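You operate a simulated robot arm through the tools that you are given. There is no shell and no other tool.

You run a simulated two-armed robot. Do the job below in one go: nothing can be reset, and whatever is moved stays where it is left.

JOB
Sand the grey mark off the clamped brush, then wax the middle of its back.
Fine: use the small sanding block, the green pad and the green box; sanding block back on the green mat, pad on the black one, lid shut; it stays clamped. Set down upright: small sanding block, green pad. A coat counts when it lies all over at full strength: go over it till it gets no stronger. What is to be rubbed or washed off counts as gone when no trace of it is left.
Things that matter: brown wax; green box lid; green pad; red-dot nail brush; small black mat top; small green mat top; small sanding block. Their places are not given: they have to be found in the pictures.

It is judged by the outcome, as a careful person would: the job done as asked, and still so three seconds after it is handed in. It fails if anything else is knocked over, pushed out of place, dropped, spilled or broken. Lids that push on must go on centred and level and be pressed home; caps that screw on are set level and turned clockwise until they are tight.

ROBOT AND FRAMES
Two 7-joint arms with fingered hands on one trunk that stands fixed in place. Base frame: the origin is at the foot of the trunk, x ahead of it, y to its left, z up; the work surface is at about z = 780. Readings come in mm, rad, newtons and seconds.
The left shoulder is at [52, 174, 1093], the right one opposite. With the tool pointing down near the work surface each hand reaches from about 300 to 740 mm from the base axis, measured 20 degrees to its own side. Payload 3.8 kg a hand.
The tool frame of a hand sits at the grasp point between the pads (the TCP): z along the fingers, y along the line on which they close. The tips reach 26 mm beyond it. The gripper opens to 132 mm. The gripper's body begins 73 mm behind the TCP. The gripper is a hand of 3 fingers: y runs from the thumb to the fingers, the wrist lies at [0, 0, -224] in the tool frame, and closing takes about 1.5 s.
Orientation is that of the tool frame in the base frame, as a unit quaternion [w, x, y, z]. With the fingers straight down and closing along the base's y, the tool's x points along the base's -x, its y along +y and its z along -z.

CONTROLS
- The arms move only by the tool send_rows. It takes "left_increments", "right_increments" or both (then of equal length, played together; a hand with none holds still); each is a list of rows, each a list of 6 numbers: the shift along the base's x, y, z in mm, then the turn, a rotation vector about the base's x, y, z in rad. In form: [[tx, ty, tz, ax, ay, az], ...]. A call has 1 to 20 rows; each row shifts and turns the commanded pose from where the row before left it. "left_hand" and "right_hand" are, for a hand that has rows, the finger opening in mm, from 0 to 132, set as the call begins (left out, the last holds). A row lasts 0.2 s, in which the tool goes at most 50 mm and 0.15 rad; a call with a longer step from one row to the next is refused whole, and so is a gripper value outside its range. A pose out of reach is approached as far as the arm can. The call stops where the force on the tool passes 40 N (or 10 N more than at its start, if that is more) or the arm is blocked; 0.2 s more then pass. The fingers move at their own pace (about 108 mm/s each) and stop on an object; they squeeze with about 27 N. The grip force told is the motor's: it shows also when the fingers shut on nothing. Time passes only in rows, and 0.2 s behind the last, so rows that do not move let the fingers close. It gives the time, the measured TCP pose, the force on the tool (base axes), the opening and the grip force at its end, in the units of the frame above (readings bear some noise), with the torque about the TCP (base axes, N m) and any sound that the robot's microphone picked up.
- Cameras (640 x 400 px; columns grow to the right, rows downward): "scene" is now at [177.8, -53.3, 1000.2]; the picture's right is [-0.61, -0.79, 0.00], its down [0.06, -0.05, -1.00] and it looks along [0.79, -0.61, 0.08] (base axes); focal length 214 px, centre (320, 200). "left" rides on the left gripper at [-62, 3, -92] in its tool frame; the picture's right is [-0.05, -1.00, 0.00], its down [0.83, -0.04, -0.56] and it looks along [0.55, -0.03, 0.83] (tool axes); focal length 230 px, centre (320, 200). "right" rides on the right gripper at [62, 3, -92] in its tool frame; the picture's right is [-0.05, 1.00, 0.00], its down [-0.83, -0.04, -0.56] and it looks along [-0.55, -0.03, 0.83] (tool axes); focal length 230 px, centre (320, 200).
- get_image(camera): a new picture of that camera. No time passes.
- slide_trunk(by): slides the trunk up (or, below 0, down) by that many mm; the arms and the scene camera ride with it, the base frame stays. It gives what a move gives, with no picture.
- finger_targets(finger1, finger2, thumb_bend, hand): sets how far each is bent, from 0 (flat) to 1 (curled in); at 0.3 the hand is open as for a grip, at 0.7 the pads meet at the TCP. One left out holds its place. A second passes; each finger stops where it meets its share of the squeeze, and holds until it gets a number again. A gripper value or a shape takes the hand back. It gives what a move gives, with no picture; readings hold the bend of each and the force on the fingers (four entries, about 0 where the hand has none), thumb and palm.
- hand_shape(shape, hand): the hand has 3 fingers and takes this shape, open, in about a second: jaw (thumb against the fingers, like two jaws); tri (thumb and two fingers); tip (a fingertip pinch); poke (one finger out to press); point (the index stretched); flat (the hand flat); cup (the hand cupped); fist (a fist). The gripper value then closes the fingers along that shape, each until it touches; the sizes above hold for jaw. It gives what a move gives, with no picture.
- turn_head(pan, tilt): turns the head with the scene camera to pan (to the left, within 1.047 rad either way) and tilt (down, from -0.506 to 1.204), counted from straight ahead of the robot. It gives what a move gives.
- locate(camera, pixels): for up to 12 pixels [column, row] of the newest picture of that camera ("zoom" is the newest enlarged one), the place [x, y, z] in the base frame of the surface seen there, good to about 2 mm, but the place of the scene camera against the robot may be out by one fixed shift of up to 25 mm in any direction. No time passes.
- zoom(camera, box): a new picture of the part [left, top, right, bottom] of that camera's present view, enlarged. No time passes.
- close_job(): hands the job in; it is judged then, once.

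Leave the grippers open and the arms clear of the work at the hand-in unless told otherwise.

The tools are called after ">>>" as name(argument=value, ...) on one line, values as JSON. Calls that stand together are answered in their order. send_rows: Moves the arms, as the interface text tells. Its arguments: {"type":"object","properties":{"left_increments":{"type":"array","items":{"type":"array","items":{"type":"number"}}},"left_hand":{"type":"number"},"right_increments":{"type":"array","items":{"type":"array","items":{"type":"number"}}},"right_hand":{"type":"number"}},"required":[]} The other tools are called the same way: slide_trunk (by) slides the trunk up or down; hand_shape (shape, hand) gives the hand a shape; finger_targets (finger1, finger2, thumb_bend, hand) moves the fingers one by one; turn_head (pan, tilt) turns the head that bears the scene camera; get_image (camera) takes a picture; locate (camera, pixels) gives the place of the surface under pixels of a picture; zoom (camera, box) takes an enlarged picture of a part of a camera's view; close_job () hands the job in.

At the start:

```text
t: 0.0
left_ee_pos: [366.1, -62.5, 1054.6]
left_tool_rot: [0.0, 0.0, 1.0, 0.0]
left_ft_force: [-0.5, 0.1, -0.1]
left_ft_torque: [0.01, 0.01, -0.02]
left_opening: 131.8
left_grasp_force: 0.1
left_shape: jaw
left_bend: [0.3, 0.3, 0.3]
left_finger forces: [0.0, 0.0, 0.1, 0.0, 0.1, 0.0]
right_ee_pos: [336.3, -408.5, 1088.2]
right_tool_rot: [0.0, 0.001, 1.0, 0.0]
right_ft_force: [0.1, 0.1, -0.3]
right_ft_torque: [0.01, 0.02, 0.01]
right_opening: 132.0
right_grasp_force: 0.1
right_shape: jaw
right_bend: [0.3, 0.3, 0.3]
right_finger forces: [0.0, 0.1, 0.0, 0.0, 0.0, 0.0]
trunk travel left (down, up): [-400.0, 82.0]
head pan, tilt: [-0.661, -0.08]
```

scene: 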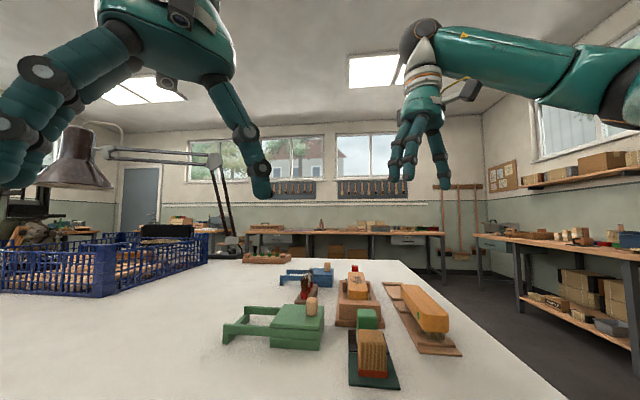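
right: 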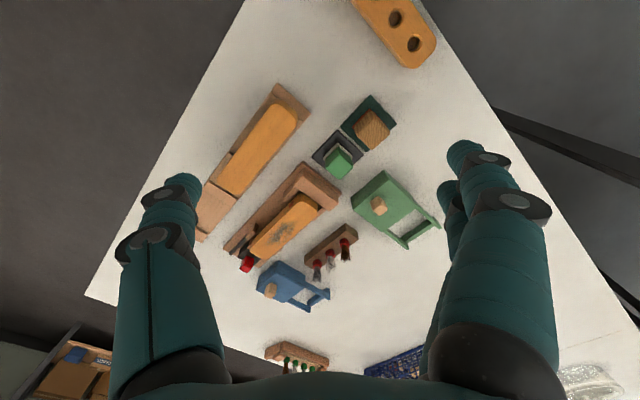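
left: 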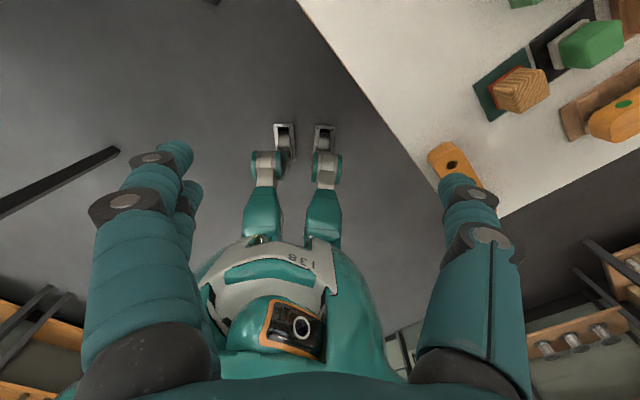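

I see a white table with two brushes in clamps, a green box, a blue box, a green pad on a black mat and a sanding block on a green mat. First I tilt the head down for a better look at them.

>>> turn_head(pan=-0.6, tilt=0.6)

```text
t: 1.1
left_ee_pos: [367.0, -63.3, 1055.8]
left_tool_rot: [0.0, 0.001, 1.0, 0.0]
left_ft_force: [-0.7, 0.0, 0.5]
left_ft_torque: [0.03, -0.05, 0.01]
left_opening: 132.2
left_grasp_force: 0.0
left_shape: jaw
left_bend: [0.3, 0.3, 0.3]
left_finger forces: [0.0, 0.1, 0.0, 0.0, 0.0, 0.0]
right_ee_pos: [336.8, -408.9, 1088.4]
right_tool_rot: [0.0, 0.0, 1.0, 0.001]
right_ft_force: [-0.7, 0.0, 0.3]
right_ft_torque: [0.03, -0.01, -0.01]
right_opening: 132.0
right_grasp_force: 0.1
right_shape: jaw
right_bend: [0.3, 0.3, 0.3]
right_finger forces: [0.1, 0.1, 0.1, 0.0, 0.1, 0.0]
trunk travel left (down, up): [-400.0, 82.0]
head pan, tilt: [-0.6, 0.6]
```

The head is now tilted down 0.6. Next I take new pictures from the scene and right cameras.

>>> get_image(camera="scene")

>>> get_image(camera="right")

```text
taken
```

scene: 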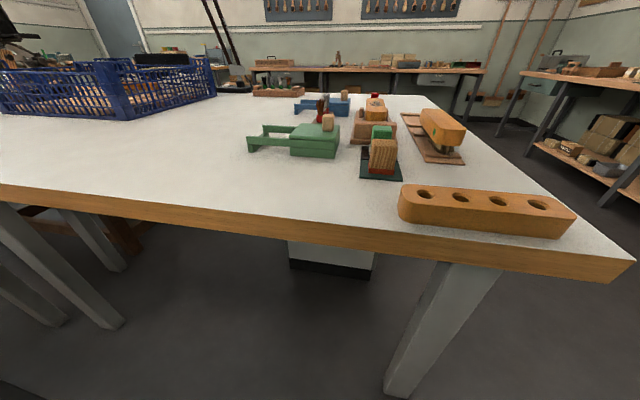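

```text
taken
```

right: 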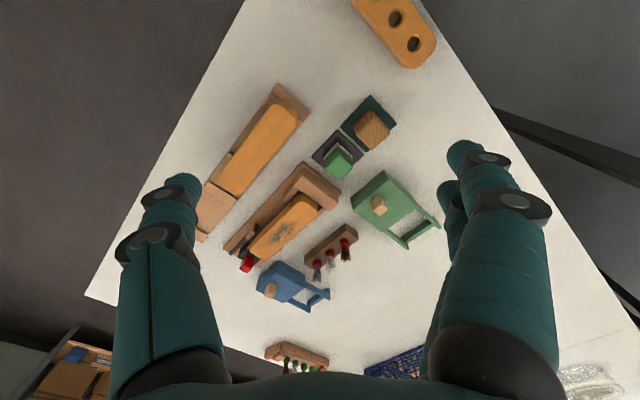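

The right camera shows everything, upside down: the brush with the grey mark is at about (290,230), the green mat at (368,122) and the black mat at (337,152). I zoom in for detail.

>>> zoom(camera="right", box=[180, 70, 460, 245])

>>> zoom(camera="right", box=[200, 160, 360, 320])

>>> zoom(camera="scene", box=[230, 70, 480, 230])

```text
2.29 times, centred on (320, 158) of right
```

zoom: 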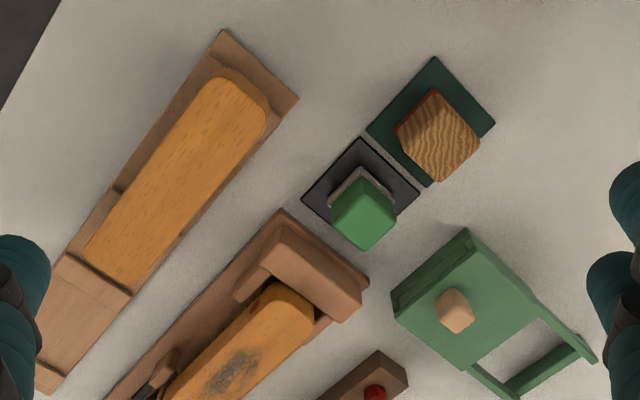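

```text
2.50 times, centred on (280, 240) of right
```

zoom: 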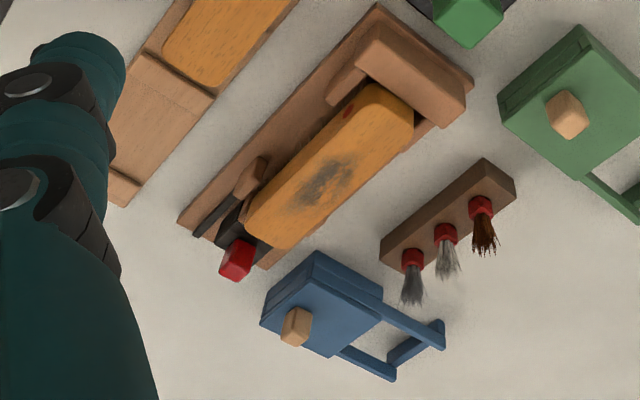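

```text
2.50 times, centred on (355, 150) of scene
```

zoom: 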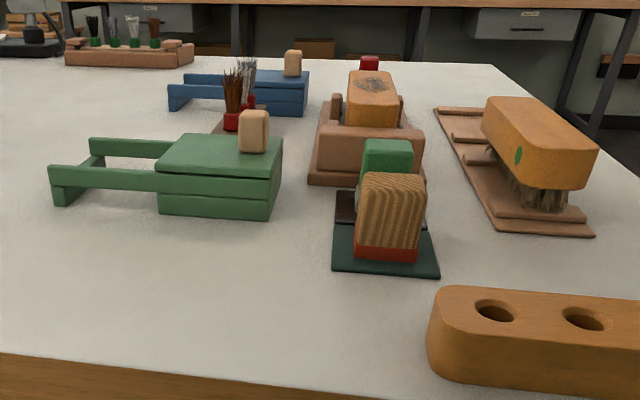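

The green box seems to have a sliding lid with a wooden knob, and rails that stick out to one side. I locate key points in the right camera's picture.

>>> get_image(camera="right")

>>> locate(camera="right", pixels=[[372, 127], [339, 160], [380, 205], [385, 190], [365, 205], [405, 240], [437, 226], [312, 205], [262, 250], [290, 228], [372, 98], [315, 150]])

>>> locate(camera="right", pixels=[[393, 123], [341, 130], [365, 150], [363, 153], [337, 135], [354, 182], [383, 170], [416, 212], [390, 240], [306, 163], [340, 196], [247, 263]])

```text
taken
```

right: 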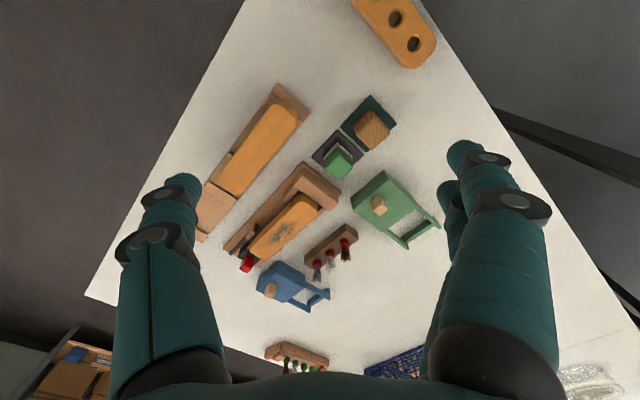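

```text
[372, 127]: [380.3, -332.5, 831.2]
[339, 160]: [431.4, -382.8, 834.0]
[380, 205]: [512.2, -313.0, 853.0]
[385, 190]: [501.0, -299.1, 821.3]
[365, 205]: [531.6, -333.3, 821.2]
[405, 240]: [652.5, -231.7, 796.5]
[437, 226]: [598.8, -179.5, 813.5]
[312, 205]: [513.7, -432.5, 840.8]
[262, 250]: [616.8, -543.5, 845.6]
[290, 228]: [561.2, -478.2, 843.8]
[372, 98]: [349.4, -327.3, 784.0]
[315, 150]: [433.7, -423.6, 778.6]
```

```text
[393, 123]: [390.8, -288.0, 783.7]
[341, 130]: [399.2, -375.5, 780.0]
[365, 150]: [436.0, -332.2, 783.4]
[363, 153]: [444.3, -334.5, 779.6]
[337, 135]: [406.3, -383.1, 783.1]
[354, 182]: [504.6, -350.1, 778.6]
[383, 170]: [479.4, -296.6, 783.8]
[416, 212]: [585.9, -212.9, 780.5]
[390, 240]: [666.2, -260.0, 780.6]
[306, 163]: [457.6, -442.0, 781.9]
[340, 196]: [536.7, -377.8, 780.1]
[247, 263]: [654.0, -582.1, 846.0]
```

The brush runs along roughly (0.68,-0.73) with its top at z≈845; the box knob is at (512,-313,853). I move the left arm clear to the left and bring the right arm lower over the green box for a close look.

>>> send_rows(left_increments=[[0, 40, 0, 0, 0, 0], [0, 40, 0, 0, 0, 0], [0, 40, 0, 0, 0, 0], [0, 40, 0, 0, 0, 0], [0, 40, 0, 0, 0, 0], [0, 40, 0, 0, 0, 0]], right_increments=[[0, 0, 0, 0, 0, 0], [10, 15, -10, 0, 0, 0], [10, 20, -20, 0, 0, 0], [10, 20, -20, 0, 0, 0], [10, 20, -20, 0, 0, 0], [10, 20, -10, 0, 0, 0]])

>>> get_image(camera="right")

>>> get_image(camera="scene")

```text
t: 2.5
left_ee_pos: [366.1, 179.1, 1054.6]
left_tool_rot: [0.0, 0.001, 1.0, 0.0]
left_ft_force: [0.1, 0.8, -0.8]
left_ft_torque: [-0.04, -0.01, 0.01]
left_opening: 131.8
left_grasp_force: 0.0
left_shape: jaw
left_bend: [0.3, 0.3, 0.3]
left_finger forces: [0.1, 0.0, 0.1, 0.1, 0.0, 0.0]
right_ee_pos: [386.3, -312.7, 1009.1]
right_tool_rot: [-0.001, 0.0, 1.0, -0.001]
right_ft_force: [0.2, -0.3, -0.3]
right_ft_torque: [0.0, 0.0, 0.01]
right_opening: 132.1
right_grasp_force: 0.1
right_shape: jaw
right_bend: [0.3, 0.3, 0.3]
right_finger forces: [0.0, 0.1, 0.1, 0.1, 0.1, 0.0]
trunk travel left (down, up): [-400.0, 82.0]
head pan, tilt: [-0.6, 0.6]
```

```text
taken
```

right: 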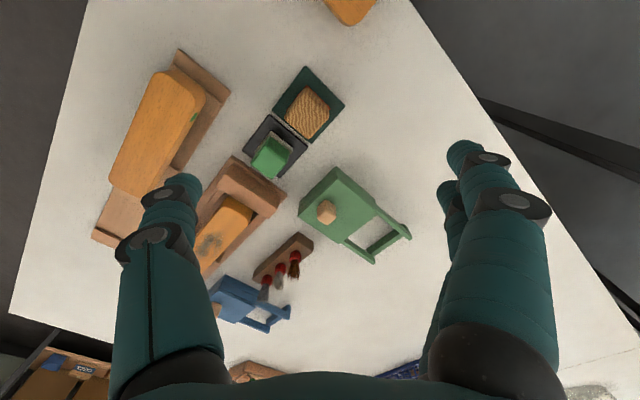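

```text
taken
```

scene: 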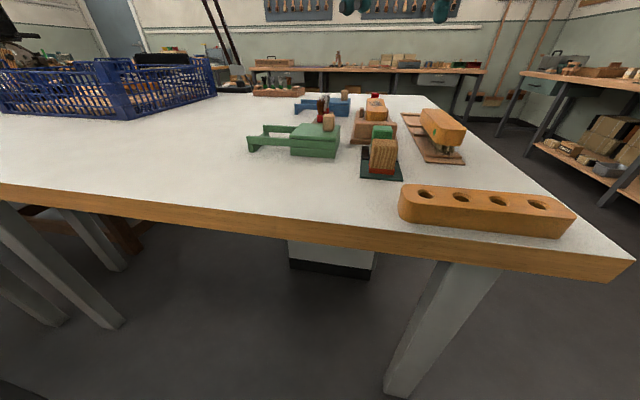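

The box lies clear between the fingers at (335,215). I zoom on the box and the mats.

>>> zoom(camera="right", box=[290, 150, 420, 270])

>>> zoom(camera="right", box=[230, 55, 360, 190])

>>> zoom(camera="scene", box=[240, 90, 350, 170])

>>> zoom(camera="scene", box=[340, 85, 480, 190])

```text
3.33 times, centred on (355, 210) of right
```

zoom: 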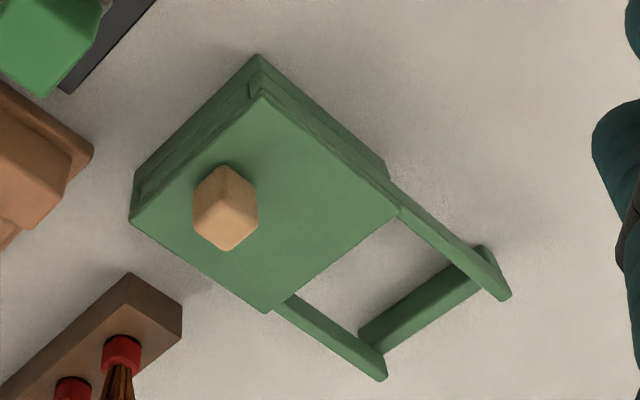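

```text
2.96 times, centred on (295, 122) of right
```

zoom: 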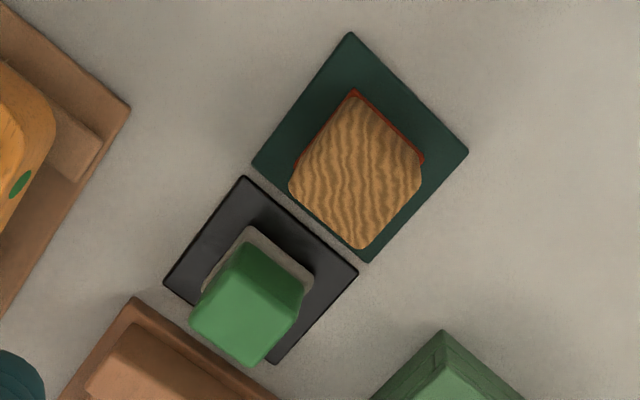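

```text
5.00 times, centred on (295, 130) of scene
```

zoom: 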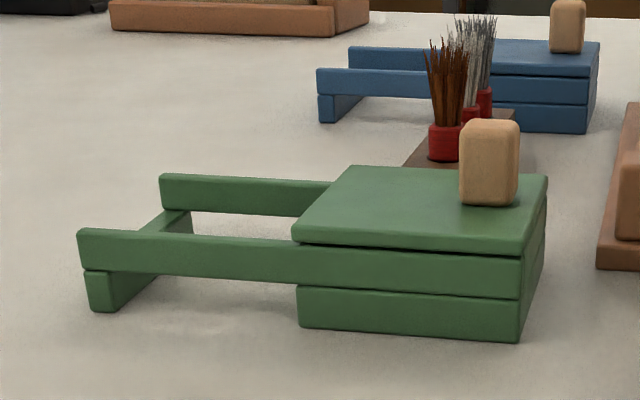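

```text
3.81 times, centred on (410, 138) of scene
```

zoom: 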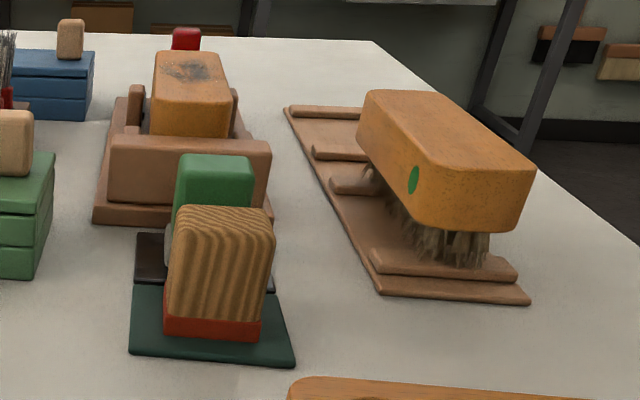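

The lid lies flat on the box and slides along the rails towards (+x,+y). Next I yaw the right hand about -45° to match the table and move over the brush for a close look.

>>> send_rows(right_increments=[[20, -18, 0, 0, 0, -0.13], [20, -18, 0, 0, 0, -0.13], [20, -18, -10, 0, 0, -0.13], [20, -19, -10, 0, 0, -0.13], [20, -19, -15, 0, 0, -0.13], [20, -19, -15, 0, 0, -0.135]])

>>> get_image(camera="right")

>>> get_image(camera="scene")

```text
t: 3.9
left_ee_pos: [367.3, 177.4, 1054.7]
left_tool_rot: [0.0, 0.0, 1.0, -0.001]
left_ft_force: [0.5, 0.0, -0.2]
left_ft_torque: [0.02, -0.01, 0.01]
left_opening: 131.9
left_grasp_force: 0.1
left_shape: jaw
left_bend: [0.3, 0.3, 0.3]
left_finger forces: [0.0, 0.0, 0.1, 0.0, 0.0, 0.0]
right_ee_pos: [508.2, -424.7, 957.9]
right_tool_rot: [0.0, 0.384, 0.923, 0.001]
right_ft_force: [0.5, -0.2, -0.2]
right_ft_torque: [0.02, 0.0, -0.01]
right_opening: 132.0
right_grasp_force: 0.0
right_shape: jaw
right_bend: [0.3, 0.3, 0.3]
right_finger forces: [0.0, 0.0, 0.0, 0.0, 0.0, 0.1]
trunk travel left (down, up): [-400.0, 82.0]
head pan, tilt: [-0.6, 0.6]
```

```text
taken
```

right: 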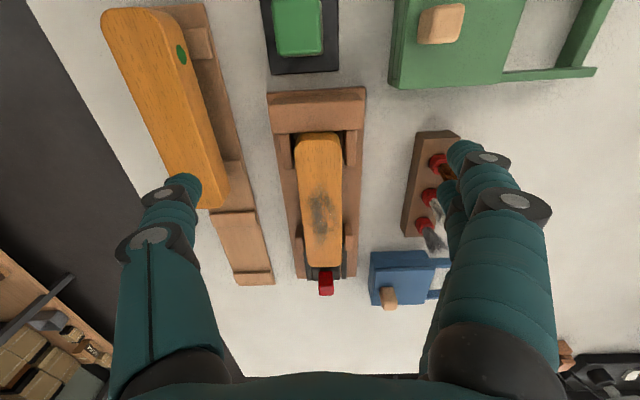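

```text
taken
```

scene: 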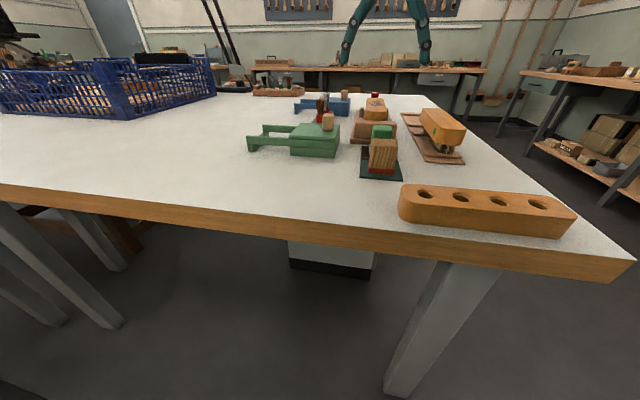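

The view is now nicely aligned with the clamped brush at (320,200). I zoom on it and locate its edges and the mark.

>>> zoom(camera="right", box=[250, 80, 390, 310])

>>> zoom(camera="right", box=[280, 120, 360, 280])

>>> locate(camera="right", pixels=[[318, 138], [299, 150], [337, 150], [302, 200], [340, 200], [305, 260], [338, 260], [320, 264], [320, 100], [346, 150], [294, 150], [326, 285]])

>>> locate(camera="right", pixels=[[318, 192], [319, 236], [310, 215], [331, 215], [320, 212], [320, 160], [301, 30], [322, 10], [280, 10], [305, 65], [440, 25], [418, 60]])

```text
1.74 times, centred on (320, 195) of right
```

zoom: 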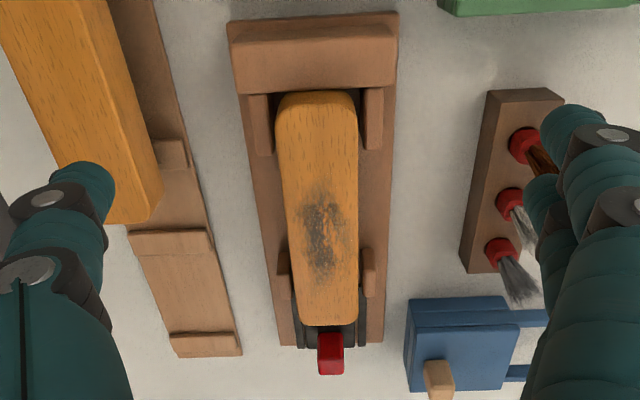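

```text
2.50 times, centred on (320, 200) of right
```

zoom: 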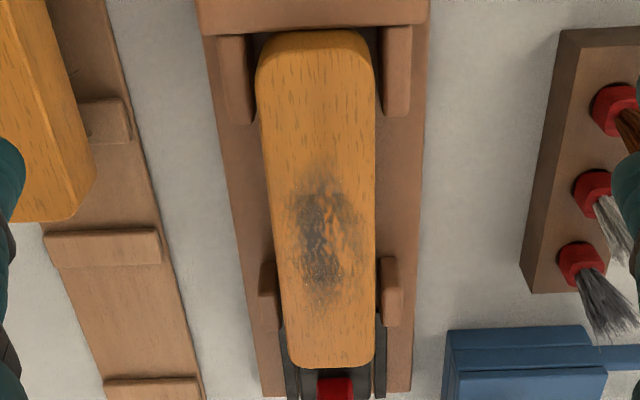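

```text
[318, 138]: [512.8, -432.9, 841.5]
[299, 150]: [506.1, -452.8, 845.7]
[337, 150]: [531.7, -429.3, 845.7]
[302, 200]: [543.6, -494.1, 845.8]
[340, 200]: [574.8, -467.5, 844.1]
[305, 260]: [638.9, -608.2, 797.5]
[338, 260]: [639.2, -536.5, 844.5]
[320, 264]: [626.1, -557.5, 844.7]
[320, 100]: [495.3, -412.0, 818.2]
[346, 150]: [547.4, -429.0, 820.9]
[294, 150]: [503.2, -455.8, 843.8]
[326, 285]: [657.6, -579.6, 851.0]
```

```text
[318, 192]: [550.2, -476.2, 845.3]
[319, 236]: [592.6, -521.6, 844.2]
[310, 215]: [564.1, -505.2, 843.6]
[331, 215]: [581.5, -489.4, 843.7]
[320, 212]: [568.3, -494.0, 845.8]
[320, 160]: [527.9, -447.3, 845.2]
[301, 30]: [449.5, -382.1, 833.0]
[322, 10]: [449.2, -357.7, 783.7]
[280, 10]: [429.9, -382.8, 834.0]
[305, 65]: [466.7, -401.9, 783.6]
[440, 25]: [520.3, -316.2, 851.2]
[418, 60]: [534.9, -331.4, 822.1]
```

The brush back is flat at z≈845, about 168 by 42 mm, with the mark's middle near (571,-498). Nothing on the fixture stands higher than the back except the red handle beyond its far end (z≈851). Next I look closely at the sanding block and the pad.

>>> send_rows(right_increments=[[-28, 23, 5, 0, 0, -0.022], [-28, 23, 0, 0, 0, -0.022], [-28, 23, -10, 0, 0, 0], [-29, 23, -10, 0, 0, 0], [-29, 23, -10, 0, 0, 0]])

>>> get_image(camera="right")

>>> zoom(camera="right", box=[240, 100, 400, 280])

```text
t: 5.0
left_ee_pos: [366.3, 177.7, 1054.3]
left_tool_rot: [0.001, 0.0, 1.0, 0.0]
left_ft_force: [0.0, -0.2, -0.4]
left_ft_torque: [-0.01, 0.0, -0.02]
left_opening: 131.6
left_grasp_force: 0.0
left_shape: jaw
left_bend: [0.3, 0.3, 0.3]
left_finger forces: [0.0, 0.0, 0.0, 0.1, 0.1, 0.0]
right_ee_pos: [367.1, -309.5, 931.2]
right_tool_rot: [0.0, 0.403, 0.915, -0.001]
right_ft_force: [-0.2, -0.1, -0.4]
right_ft_torque: [0.0, 0.03, -0.02]
right_opening: 132.0
right_grasp_force: 0.0
right_shape: jaw
right_bend: [0.3, 0.3, 0.3]
right_finger forces: [0.0, 0.0, 0.1, 0.1, 0.0, 0.0]
trunk travel left (down, up): [-400.0, 82.0]
head pan, tilt: [-0.6, 0.6]
```

```text
taken
```

right: 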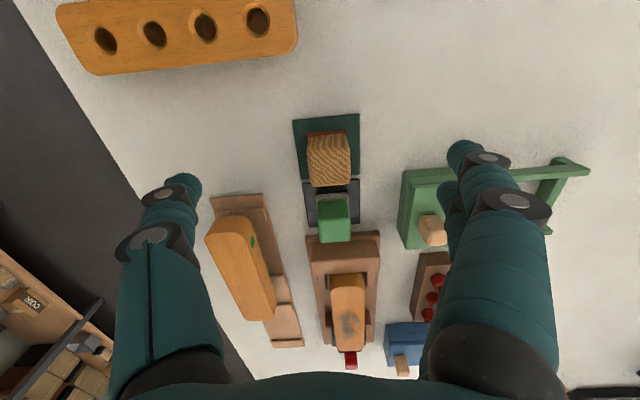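

```text
2.22 times, centred on (320, 190) of right
```

zoom: 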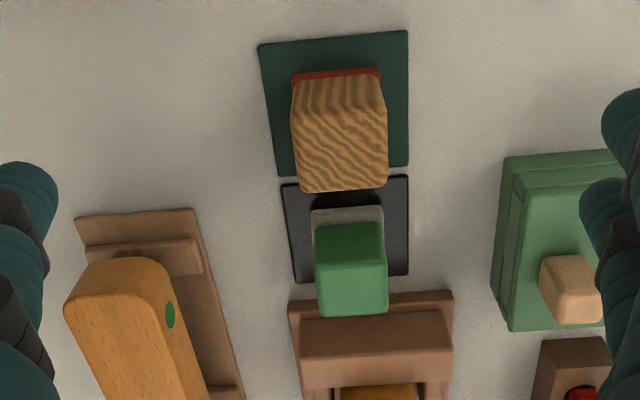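

I locate the corners and faces of the sanding block, the pad and the mats.

>>> locate(camera="zoom", pixels=[[297, 95], [335, 90], [378, 90], [296, 130], [340, 130], [384, 130], [306, 185], [345, 185], [384, 182], [340, 110], [340, 160], [335, 76]])

>>> locate(camera="zoom", pixels=[[318, 228], [348, 226], [380, 226], [318, 260], [350, 260], [384, 260], [322, 308], [350, 308], [385, 308], [316, 215], [380, 212], [348, 242]])

>>> locate(camera="zoom", pixels=[[264, 50], [403, 36], [280, 168], [403, 164], [287, 188], [402, 180], [299, 276], [404, 270], [270, 100], [400, 100], [300, 205], [397, 225]])

```text
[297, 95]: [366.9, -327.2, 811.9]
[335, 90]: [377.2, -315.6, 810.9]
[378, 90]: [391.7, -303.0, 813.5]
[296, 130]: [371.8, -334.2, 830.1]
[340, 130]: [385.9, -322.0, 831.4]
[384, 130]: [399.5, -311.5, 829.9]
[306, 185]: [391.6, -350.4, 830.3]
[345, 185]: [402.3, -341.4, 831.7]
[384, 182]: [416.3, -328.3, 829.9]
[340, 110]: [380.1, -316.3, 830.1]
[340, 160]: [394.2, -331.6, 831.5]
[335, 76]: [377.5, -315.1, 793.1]
```

```text
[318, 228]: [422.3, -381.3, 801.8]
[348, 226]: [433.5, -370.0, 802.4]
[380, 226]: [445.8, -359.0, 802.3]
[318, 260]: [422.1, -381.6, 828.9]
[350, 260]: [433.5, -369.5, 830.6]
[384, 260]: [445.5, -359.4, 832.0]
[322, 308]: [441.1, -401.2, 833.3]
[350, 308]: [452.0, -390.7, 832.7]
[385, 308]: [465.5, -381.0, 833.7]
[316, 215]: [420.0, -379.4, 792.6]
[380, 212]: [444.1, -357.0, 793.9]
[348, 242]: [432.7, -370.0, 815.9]
```

```text
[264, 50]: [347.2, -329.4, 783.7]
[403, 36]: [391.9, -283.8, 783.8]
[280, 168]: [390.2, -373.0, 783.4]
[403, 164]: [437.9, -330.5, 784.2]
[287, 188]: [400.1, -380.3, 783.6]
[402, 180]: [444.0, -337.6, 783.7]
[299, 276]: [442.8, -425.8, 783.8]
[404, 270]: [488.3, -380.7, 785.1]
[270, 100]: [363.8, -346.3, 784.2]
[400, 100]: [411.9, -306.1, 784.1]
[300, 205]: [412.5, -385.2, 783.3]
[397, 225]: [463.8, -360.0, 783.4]
```

The layout is turned 45°. In table axes (a along the brush, b across) the block is centred at a≈510, b≈45, i.e. (392,-329), about 40×38 mm, z 784–831. The pad is centred at (444,-381). I go above the block, square up the yaw and narrow the opening.

>>> send_rows(right_increments=[[12, -10, 0, 0, 0, 0.022], [13, -9, -10, 0, 0, 0.022], [0, 0, -25, 0, 0, 0], [0, 0, 0, 0, 0, 0]], right_hand=80)

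>>> get_image(camera="right")

>>> zoom(camera="scene", box=[320, 70, 460, 200])

```text
t: 6.0
left_ee_pos: [366.6, 178.1, 1054.8]
left_tool_rot: [0.001, 0.0, 1.0, 0.0]
left_ft_force: [-0.5, -0.6, -0.8]
left_ft_torque: [0.03, -0.04, 0.02]
left_opening: 131.9
left_grasp_force: 0.1
left_shape: jaw
left_bend: [0.3, 0.3, 0.3]
left_finger forces: [0.0, 0.0, 0.0, 0.0, 0.0, 0.0]
right_ee_pos: [390.2, -329.7, 897.5]
right_tool_rot: [0.001, 0.383, 0.924, -0.001]
right_ft_force: [1.3, 0.8, 0.2]
right_ft_torque: [0.02, 0.0, 0.0]
right_opening: 80.5
right_grasp_force: 0.1
right_shape: jaw
right_bend: [0.71, 0.71, 0.71]
right_finger forces: [0.0, 0.1, 0.1, 0.0, 0.1, 0.1]
trunk travel left (down, up): [-400.0, 82.0]
head pan, tilt: [-0.6, 0.6]
```

```text
taken
```

right: 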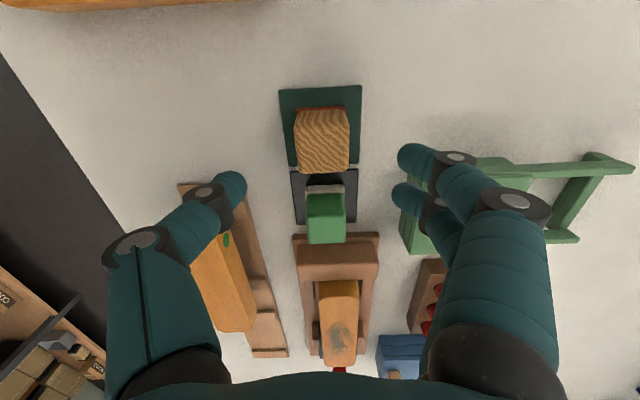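

```text
3.08 times, centred on (390, 135) of scene
```

zoom: 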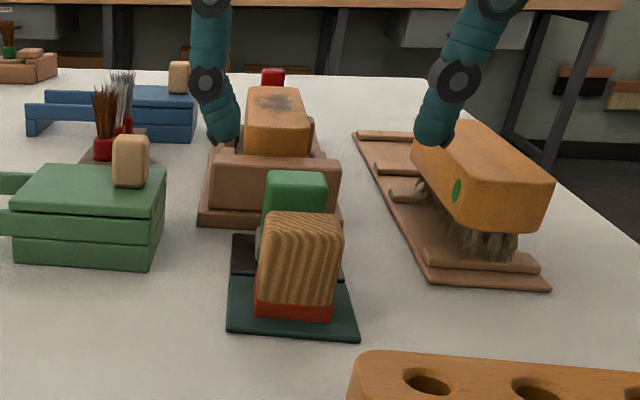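

The block sits centred between the fingers. I lower to z≈826 so the tips are about 16 mm above the mat, stepping carefully.

>>> send_rows(right_increments=[[1, 1, -20, 0, 0, 0], [1, 0, -20, 0, 0, 0], [0, 0, -20, 0, 0, 0], [0, 0, -11, 0, 0, 0]])

>>> get_image(camera="right")

>>> zoom(camera="scene", box=[320, 70, 460, 200])

```text
t: 7.0
left_ee_pos: [366.9, 177.7, 1054.2]
left_tool_rot: [0.0, -0.001, 1.0, 0.0]
left_ft_force: [-0.5, 0.2, 0.3]
left_ft_torque: [-0.02, -0.03, -0.02]
left_opening: 132.2
left_grasp_force: 0.0
left_shape: jaw
left_bend: [0.3, 0.3, 0.3]
left_finger forces: [0.0, 0.0, 0.0, 0.1, 0.1, 0.0]
right_ee_pos: [392.6, -330.1, 827.6]
right_tool_rot: [-0.002, 0.382, 0.924, 0.002]
right_ft_force: [1.1, 0.3, -0.5]
right_ft_torque: [0.0, 0.01, -0.01]
right_opening: 80.4
right_grasp_force: 0.1
right_shape: jaw
right_bend: [0.71, 0.71, 0.71]
right_finger forces: [0.0, 0.1, 0.1, 0.0, 0.0, 0.0]
trunk travel left (down, up): [-400.0, 82.0]
head pan, tilt: [-0.6, 0.6]
```

```text
taken
```

right: 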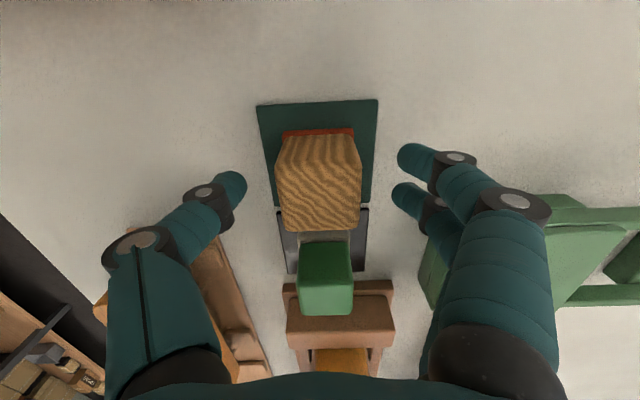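

```text
3.08 times, centred on (390, 135) of scene
```

zoom: 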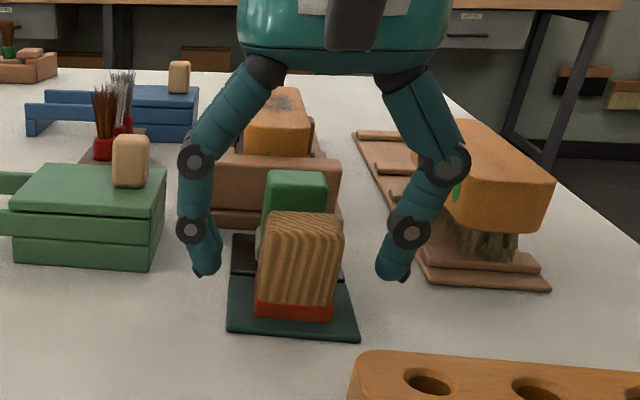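

The hand straddles the block evenly. I close the fingers on it.

>>> send_rows(right_increments=[[0, 0, 0, 0, 0, 0], [0, 0, 0, 0, 0, 0], [0, 0, 0, 0, 0, 0], [0, 0, 0, 0, 0, 0], [0, 0, 0, 0, 0, 0], [0, 0, 0, 0, 0, 0], [0, 0, 0, 0, 0, 0], [0, 0, 0, 0, 0, 0]], right_hand=0)

>>> get_image(camera="right")

>>> zoom(camera="scene", box=[320, 70, 460, 200])

```text
t: 8.8
left_ee_pos: [367.5, 177.9, 1054.0]
left_tool_rot: [0.0, 0.0, 1.0, 0.0]
left_ft_force: [0.6, 0.0, 0.0]
left_ft_torque: [-0.02, -0.03, -0.03]
left_opening: 131.9
left_grasp_force: 0.0
left_shape: jaw
left_bend: [0.3, 0.3, 0.3]
left_finger forces: [0.1, 0.1, 0.0, 0.0, 0.0, 0.0]
right_ee_pos: [392.2, -330.7, 828.8]
right_tool_rot: [-0.003, 0.382, 0.924, 0.002]
right_ft_force: [0.5, 0.0, -0.2]
right_ft_torque: [0.0, 0.02, 0.01]
right_opening: 34.2
right_grasp_force: 27.0
right_shape: jaw
right_bend: [0.73, 0.73, 0.7]
right_finger forces: [12.1, 12.3, 0.0, 0.0, 24.4, 0.0]
trunk travel left (down, up): [-400.0, 82.0]
head pan, tilt: [-0.6, 0.6]
```

```text
taken
```

right: 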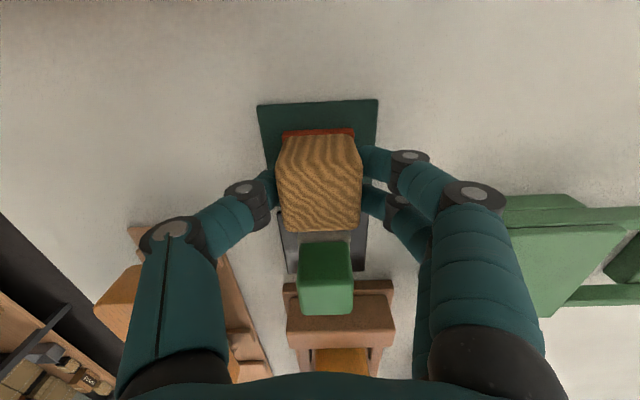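

```text
3.08 times, centred on (390, 135) of scene
```

zoom: 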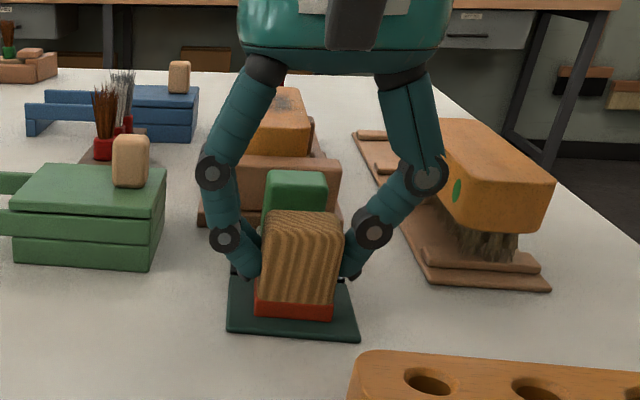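

The grip is firm: opening 34 mm, 27 N. I lift it straight up 100 mm.

>>> send_rows(right_increments=[[0, 0, 10, 0, 0, 0], [0, 0, 20, 0, 0, 0], [0, 0, 25, 0, 0, 0], [0, 0, 25, 0, 0, 0], [0, 0, 20, 0, 0, 0]])

>>> get_image(camera="scene")

>>> get_image(camera="right")

```text
t: 10.1
left_ee_pos: [367.8, 177.5, 1053.9]
left_tool_rot: [0.0, 0.0, 1.0, -0.001]
left_ft_force: [-1.2, -0.5, -0.4]
left_ft_torque: [0.01, 0.0, 0.03]
left_opening: 131.8
left_grasp_force: 0.1
left_shape: jaw
left_bend: [0.3, 0.3, 0.3]
left_finger forces: [0.0, 0.1, 0.0, 0.0, 0.0, 0.0]
right_ee_pos: [392.5, -328.1, 927.4]
right_tool_rot: [0.0, 0.383, 0.924, 0.0]
right_ft_force: [-0.4, -0.1, -1.0]
right_ft_torque: [0.03, 0.01, 0.02]
right_opening: 34.2
right_grasp_force: 27.1
right_shape: jaw
right_bend: [0.73, 0.73, 0.7]
right_finger forces: [12.2, 12.3, 0.1, 0.0, 24.5, 0.0]
trunk travel left (down, up): [-400.0, 82.0]
head pan, tilt: [-0.6, 0.6]
```

```text
taken
```

scene: 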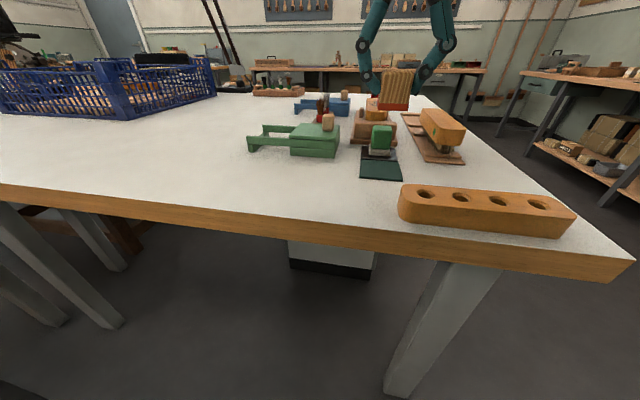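

```text
taken
```

right: 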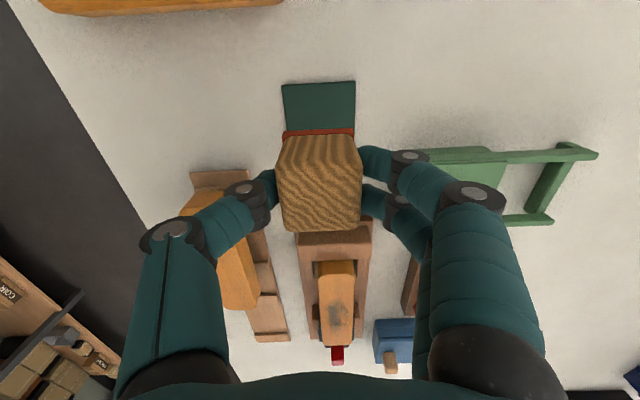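

The block hangs level in the hand, with its red face down. I carry it over the mark at about (573,-497), keeping the height.

>>> send_rows(right_increments=[[30, -28, 0, 0, 0, 0], [30, -28, 0, 0, 0, 0], [30, -28, 0, 0, 0, 0], [30, -28, 0, 0, 0, 0], [30, -28, 0, 0, 0, 0], [30, -29, 0, 0, 0, 0]])

>>> get_image(camera="right")

>>> zoom(camera="scene", box=[320, 50, 460, 180])

```text
t: 11.4
left_ee_pos: [368.8, 177.3, 1054.7]
left_tool_rot: [-0.001, -0.001, 1.0, 0.001]
left_ft_force: [0.1, -0.4, 0.4]
left_ft_torque: [0.02, 0.01, 0.03]
left_opening: 131.5
left_grasp_force: 0.1
left_shape: jaw
left_bend: [0.3, 0.3, 0.3]
left_finger forces: [0.0, 0.0, 0.0, 0.0, 0.1, 0.0]
right_ee_pos: [571.5, -498.8, 926.9]
right_tool_rot: [-0.002, 0.383, 0.924, 0.0]
right_ft_force: [-0.3, -0.6, -0.6]
right_ft_torque: [0.02, -0.02, -0.03]
right_opening: 33.9
right_grasp_force: 26.3
right_shape: jaw
right_bend: [0.73, 0.73, 0.7]
right_finger forces: [12.0, 12.3, 0.0, 0.0, 24.4, 0.0]
trunk travel left (down, up): [-400.0, 82.0]
head pan, tilt: [-0.6, 0.6]
```

```text
taken
```

right: 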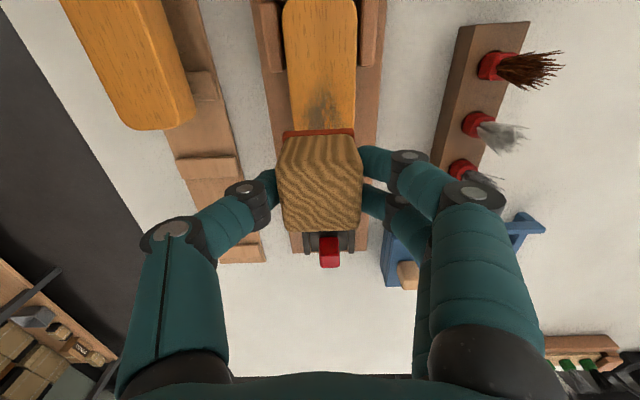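

```text
3.08 times, centred on (390, 115) of scene
```

zoom: 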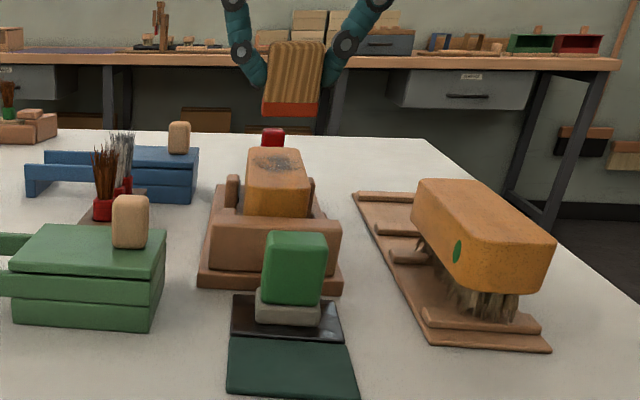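

The block is centred over the brush. I lower it to just above the back, then step down gently to find contact.

>>> send_rows(right_increments=[[1, 1, -15, 0, 0, 0], [0, 0, -14, 0, 0, 0], [0, 0, -4, 0, 0, 0], [0, 0, -2, 0, 0, 0], [0, 0, -2, 0, 0, 0]])

```text
t: 12.7
left_ee_pos: [367.2, 178.5, 1054.2]
left_tool_rot: [0.001, 0.0, 1.0, 0.0]
left_ft_force: [-0.8, 0.8, -0.4]
left_ft_torque: [-0.02, -0.02, -0.03]
left_opening: 131.8
left_grasp_force: 0.1
left_shape: jaw
left_bend: [0.3, 0.3, 0.3]
left_finger forces: [0.0, 0.0, 0.0, 0.1, 0.1, 0.1]
right_ee_pos: [573.0, -496.0, 889.0]
right_tool_rot: [-0.001, 0.383, 0.924, 0.0]
right_ft_force: [0.8, 0.5, -0.4]
right_ft_torque: [-0.01, 0.01, -0.01]
right_opening: 33.6
right_grasp_force: 26.8
right_shape: jaw
right_bend: [0.73, 0.73, 0.7]
right_finger forces: [12.0, 12.2, 0.0, 0.0, 24.2, 0.0]
trunk travel left (down, up): [-400.0, 82.0]
head pan, tilt: [-0.6, 0.6]
```

Height 889 with no contact force yet. I go on down in 1 mm steps.

>>> send_rows(right_increments=[[0, 0, -1, 0, 0, 0], [0, 0, -1, 0, 0, 0]])

```text
t: 13.2
left_ee_pos: [367.7, 177.9, 1055.2]
left_tool_rot: [0.0, 0.0, 1.0, 0.001]
left_ft_force: [0.3, -1.0, -0.2]
left_ft_torque: [-0.02, 0.03, -0.03]
left_opening: 132.2
left_grasp_force: 0.0
left_shape: jaw
left_bend: [0.3, 0.3, 0.3]
left_finger forces: [0.0, 0.1, 0.0, 0.0, 0.1, 0.0]
right_ee_pos: [573.7, -495.4, 888.1]
right_tool_rot: [0.0, 0.384, 0.923, 0.0]
right_ft_force: [-0.5, 0.2, -0.3]
right_ft_torque: [0.02, 0.0, -0.02]
right_opening: 33.7
right_grasp_force: 27.2
right_shape: jaw
right_bend: [0.73, 0.73, 0.7]
right_finger forces: [12.0, 12.3, 0.1, 0.0, 24.2, 0.0]
trunk travel left (down, up): [-400.0, 82.0]
head pan, tilt: [-0.6, 0.6]
```

Still no force at 888. I continue down.

>>> send_rows(right_increments=[[0, 0, -1, 0, 0, 0], [0, 0, -1, 0, 0, 0], [0, 0, 0, 0, 0, 0]])

>>> get_image(camera="right")

```text
t: 14.1
left_ee_pos: [366.7, 179.2, 1055.3]
left_tool_rot: [0.001, 0.0, 1.0, 0.0]
left_ft_force: [-0.4, -0.4, -0.4]
left_ft_torque: [-0.01, 0.01, -0.01]
left_opening: 132.1
left_grasp_force: 0.0
left_shape: jaw
left_bend: [0.3, 0.3, 0.3]
left_finger forces: [0.1, 0.0, 0.0, 0.0, 0.0, 0.0]
right_ee_pos: [573.4, -494.6, 887.5]
right_tool_rot: [0.001, 0.384, 0.923, 0.0]
right_ft_force: [0.1, -1.1, 9.4]
right_ft_torque: [-0.02, -0.02, 0.03]
right_opening: 34.1
right_grasp_force: 26.6
right_shape: jaw
right_bend: [0.74, 0.74, 0.7]
right_finger forces: [13.0, 13.1, 0.0, 0.1, 26.7, 0.0]
trunk travel left (down, up): [-400.0, 82.0]
head pan, tilt: [-0.6, 0.6]
```

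```text
taken
```

right: 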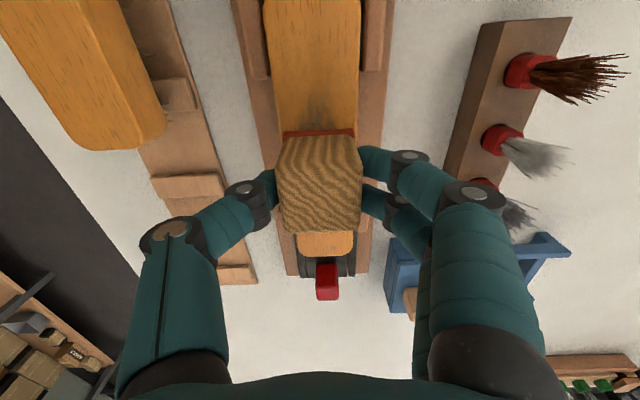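

Contact at about 9 N. I sand along the brush in strokes of ±32 mm about the mark.

>>> send_rows(right_increments=[[11.3, -11.3, 0, 0, 0, 0], [11.3, -11.3, 0, 0, 0, 0], [-11.3, 11.3, 0, 0, 0, 0], [-11.3, 11.3, 0, 0, 0, 0], [-11.3, 11.3, 0, 0, 0, 0], [-11.3, 11.3, 0, 0, 0, 0], [11.3, -11.3, 0, 0, 0, 0], [11.3, -11.3, 0, 0, 0, 0], [11.3, -11.3, 0, 0, 0, 0], [11.3, -11.3, 0, 0, 0, 0], [-11.3, 11.3, 0, 0, 0, 0], [-11.3, 11.3, 0, 0, 0, 0]])

>>> get_image(camera="right")

```text
t: 16.6
left_ee_pos: [366.1, 178.4, 1055.6]
left_tool_rot: [0.0, 0.001, 1.0, 0.0]
left_ft_force: [0.2, 0.2, 0.1]
left_ft_torque: [-0.03, -0.01, -0.02]
left_opening: 131.9
left_grasp_force: 0.0
left_shape: jaw
left_bend: [0.3, 0.3, 0.3]
left_finger forces: [0.0, 0.0, 0.0, 0.0, 0.0, 0.1]
right_ee_pos: [555.5, -490.7, 888.7]
right_tool_rot: [0.0, 0.383, 0.924, -0.001]
right_ft_force: [-0.9, 0.3, -0.3]
right_ft_torque: [0.01, -0.03, 0.02]
right_opening: 34.0
right_grasp_force: 27.0
right_shape: jaw
right_bend: [0.74, 0.74, 0.7]
right_finger forces: [12.7, 12.6, 0.0, 0.1, 25.1, 0.0]
right hand out of reach, approached as far as the arm can: row 1, 2
trunk travel left (down, up): [-400.0, 82.0]
head pan, tilt: [-0.6, 0.6]
```

```text
taken
```

right: 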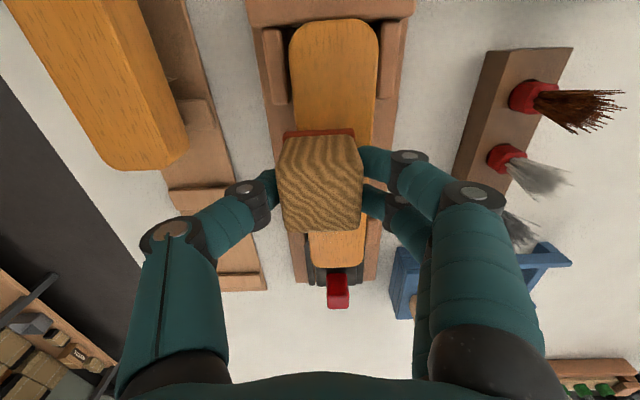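

The arm reported rows 1 and 2 out of reach, so the far part of the stroke was cut short. I lift and back off to see what is left of the mark.

>>> send_rows(right_increments=[[0, 0, 15, 0, 0, 0], [0, 0, 25, 0, 0, 0], [-15, 20, 5, 0, 0, 0], [-25, 25, 0, 0, 0, 0], [-30, 30, 0, 0, 0, 0]])

>>> get_image(camera="right")

>>> zoom(camera="right", box=[260, 220, 400, 360])

```text
t: 17.9
left_ee_pos: [366.8, 178.4, 1055.1]
left_tool_rot: [0.0, 0.0, 1.0, 0.0]
left_ft_force: [-0.2, -0.7, -0.6]
left_ft_torque: [-0.01, -0.01, -0.02]
left_opening: 131.7
left_grasp_force: 0.1
left_shape: jaw
left_bend: [0.3, 0.3, 0.3]
left_finger forces: [0.1, 0.1, 0.0, 0.0, 0.1, 0.0]
right_ee_pos: [485.3, -415.9, 934.8]
right_tool_rot: [0.001, 0.383, 0.924, 0.0]
right_ft_force: [0.1, 0.3, 0.1]
right_ft_torque: [-0.01, -0.03, 0.0]
right_opening: 34.1
right_grasp_force: 26.7
right_shape: jaw
right_bend: [0.74, 0.74, 0.7]
right_finger forces: [12.2, 12.2, 0.1, 0.0, 24.5, 0.0]
trunk travel left (down, up): [-400.0, 82.0]
head pan, tilt: [-0.6, 0.6]
```

```text
taken
```

right: 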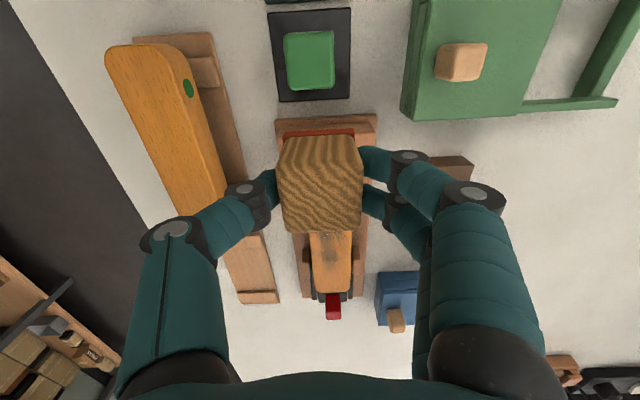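

```text
2.86 times, centred on (330, 290) of right
```

zoom: 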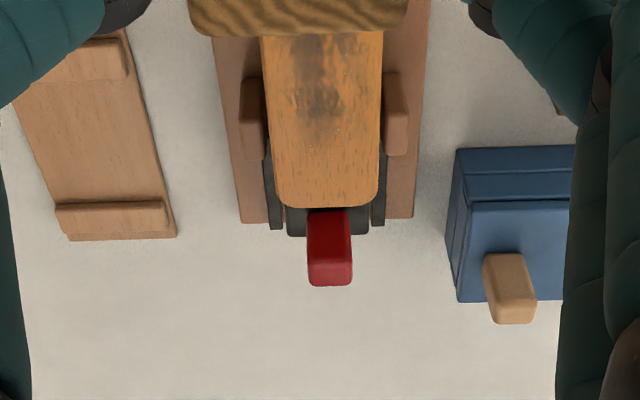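

The mark has faded but its far part is still visible. I try raising the trunk so the arm may reach further; everything rises, which is safe.

>>> slide_trunk(by=80)

```text
t: 19.0
left_ee_pos: [366.9, 176.7, 1133.6]
left_tool_rot: [-0.001, 0.0, 1.0, 0.0]
left_ft_force: [0.6, -0.5, 0.2]
left_ft_torque: [0.0, 0.02, 0.02]
left_opening: 132.1
left_grasp_force: 0.0
left_shape: jaw
left_bend: [0.3, 0.3, 0.3]
left_finger forces: [0.0, 0.0, 0.1, 0.0, 0.0, 0.0]
right_ee_pos: [487.5, -416.5, 1012.1]
right_tool_rot: [-0.001, 0.383, 0.924, -0.001]
right_ft_force: [0.6, 0.2, -0.4]
right_ft_torque: [0.01, 0.02, 0.0]
right_opening: 34.2
right_grasp_force: 26.2
right_shape: jaw
right_bend: [0.74, 0.74, 0.7]
right_finger forces: [12.1, 12.3, 0.0, 0.1, 24.2, 0.0]
trunk travel left (down, up): [-480.0, 2.0]
head pan, tilt: [-0.6, 0.6]
```

The right hand is now at z=1012. I move out in the air towards the far end of the mark, (597,-520,925), to test reach.

>>> send_rows(right_increments=[[18, -17, -14, 0, 0, 0], [18, -17, -14, 0, 0, 0], [18, -17, -14, 0, 0, 0], [18, -17, -14, 0, 0, 0], [18, -17, -15, 0, 0, 0], [19, -18, -15, 0, 0, 0], [0, 0, 0, 0, 0, 0]])

>>> get_image(camera="right")

```text
t: 20.6
left_ee_pos: [366.9, 177.7, 1134.5]
left_tool_rot: [0.0, 0.0, 1.0, 0.0]
left_ft_force: [0.0, 0.4, 0.1]
left_ft_torque: [-0.03, 0.01, 0.02]
left_opening: 131.9
left_grasp_force: 0.0
left_shape: jaw
left_bend: [0.3, 0.3, 0.3]
left_finger forces: [0.1, 0.0, 0.1, 0.0, 0.1, 0.1]
right_ee_pos: [485.9, -505.1, 966.8]
right_tool_rot: [0.001, 0.383, 0.924, 0.0]
right_ft_force: [-0.2, 0.1, -0.2]
right_ft_torque: [0.0, -0.01, 0.01]
right_opening: 33.8
right_grasp_force: 26.6
right_shape: jaw
right_bend: [0.74, 0.74, 0.7]
right_finger forces: [12.0, 12.2, 0.0, 0.0, 24.3, 0.0]
right hand out of reach, approached as far as the arm can: row 2, 3, 4, 5, 6
trunk travel left (down, up): [-480.0, 2.0]
head pan, tilt: [-0.6, 0.6]
```

```text
taken
```

right: 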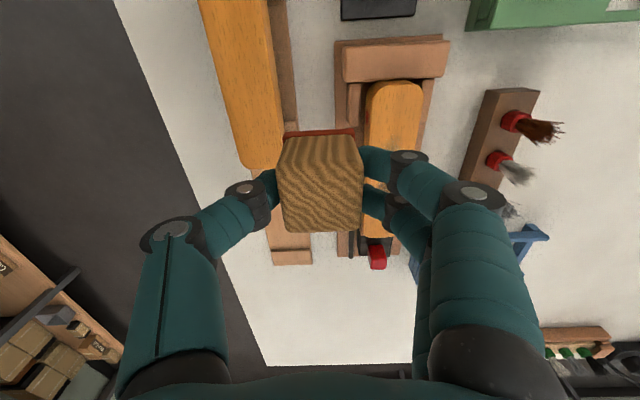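

Raising the trunk made reach worse: the arm was cut short and slid sideways to (486,-505). I back off and go up in the air, then lower the trunk below its first height instead.

>>> send_rows(right_increments=[[-15, 15, 20, 0, 0, 0], [-15, 20, 25, 0, 0, 0], [-15, 20, 25, 0, 0, 0], [-15, 20, 25, 0, 0, 0], [-10, 20, 25, 0, 0, 0]])

```text
t: 21.8
left_ee_pos: [365.0, 178.8, 1135.2]
left_tool_rot: [0.001, 0.001, 1.0, 0.0]
left_ft_force: [0.2, -0.3, 0.2]
left_ft_torque: [-0.03, 0.01, -0.05]
left_opening: 132.1
left_grasp_force: 0.1
left_shape: jaw
left_bend: [0.3, 0.3, 0.3]
left_finger forces: [0.0, 0.0, 0.1, 0.0, 0.0, 0.0]
right_ee_pos: [412.9, -409.0, 1086.8]
right_tool_rot: [0.0, 0.383, 0.924, 0.0]
right_ft_force: [-0.1, 0.3, -0.9]
right_ft_torque: [0.01, -0.02, 0.02]
right_opening: 33.5
right_grasp_force: 27.4
right_shape: jaw
right_bend: [0.74, 0.74, 0.7]
right_finger forces: [12.0, 12.2, 0.0, 0.0, 24.1, 0.1]
trunk travel left (down, up): [-480.0, 2.0]
head pan, tilt: [-0.6, 0.6]
```

I lower the trunk by 140 mm; the right hand goes to about z=947 and the left to about 995, both clear of the table things.

>>> slide_trunk(by=-140)

```text
t: 23.5
left_ee_pos: [365.3, 176.3, 996.0]
left_tool_rot: [0.001, 0.0, 1.0, -0.001]
left_ft_force: [0.1, 0.5, 0.1]
left_ft_torque: [-0.01, 0.0, -0.01]
left_opening: 132.2
left_grasp_force: 0.1
left_shape: jaw
left_bend: [0.3, 0.3, 0.3]
left_finger forces: [0.0, 0.0, 0.0, 0.0, 0.0, 0.0]
right_ee_pos: [414.2, -410.8, 948.5]
right_tool_rot: [0.0, 0.384, 0.923, 0.0]
right_ft_force: [-0.2, 0.7, -1.2]
right_ft_torque: [-0.01, 0.03, 0.0]
right_opening: 33.7
right_grasp_force: 27.1
right_shape: jaw
right_bend: [0.74, 0.74, 0.7]
right_finger forces: [12.0, 12.1, 0.0, 0.0, 24.1, 0.1]
trunk travel left (down, up): [-340.0, 142.0]
head pan, tilt: [-0.6, 0.6]
```

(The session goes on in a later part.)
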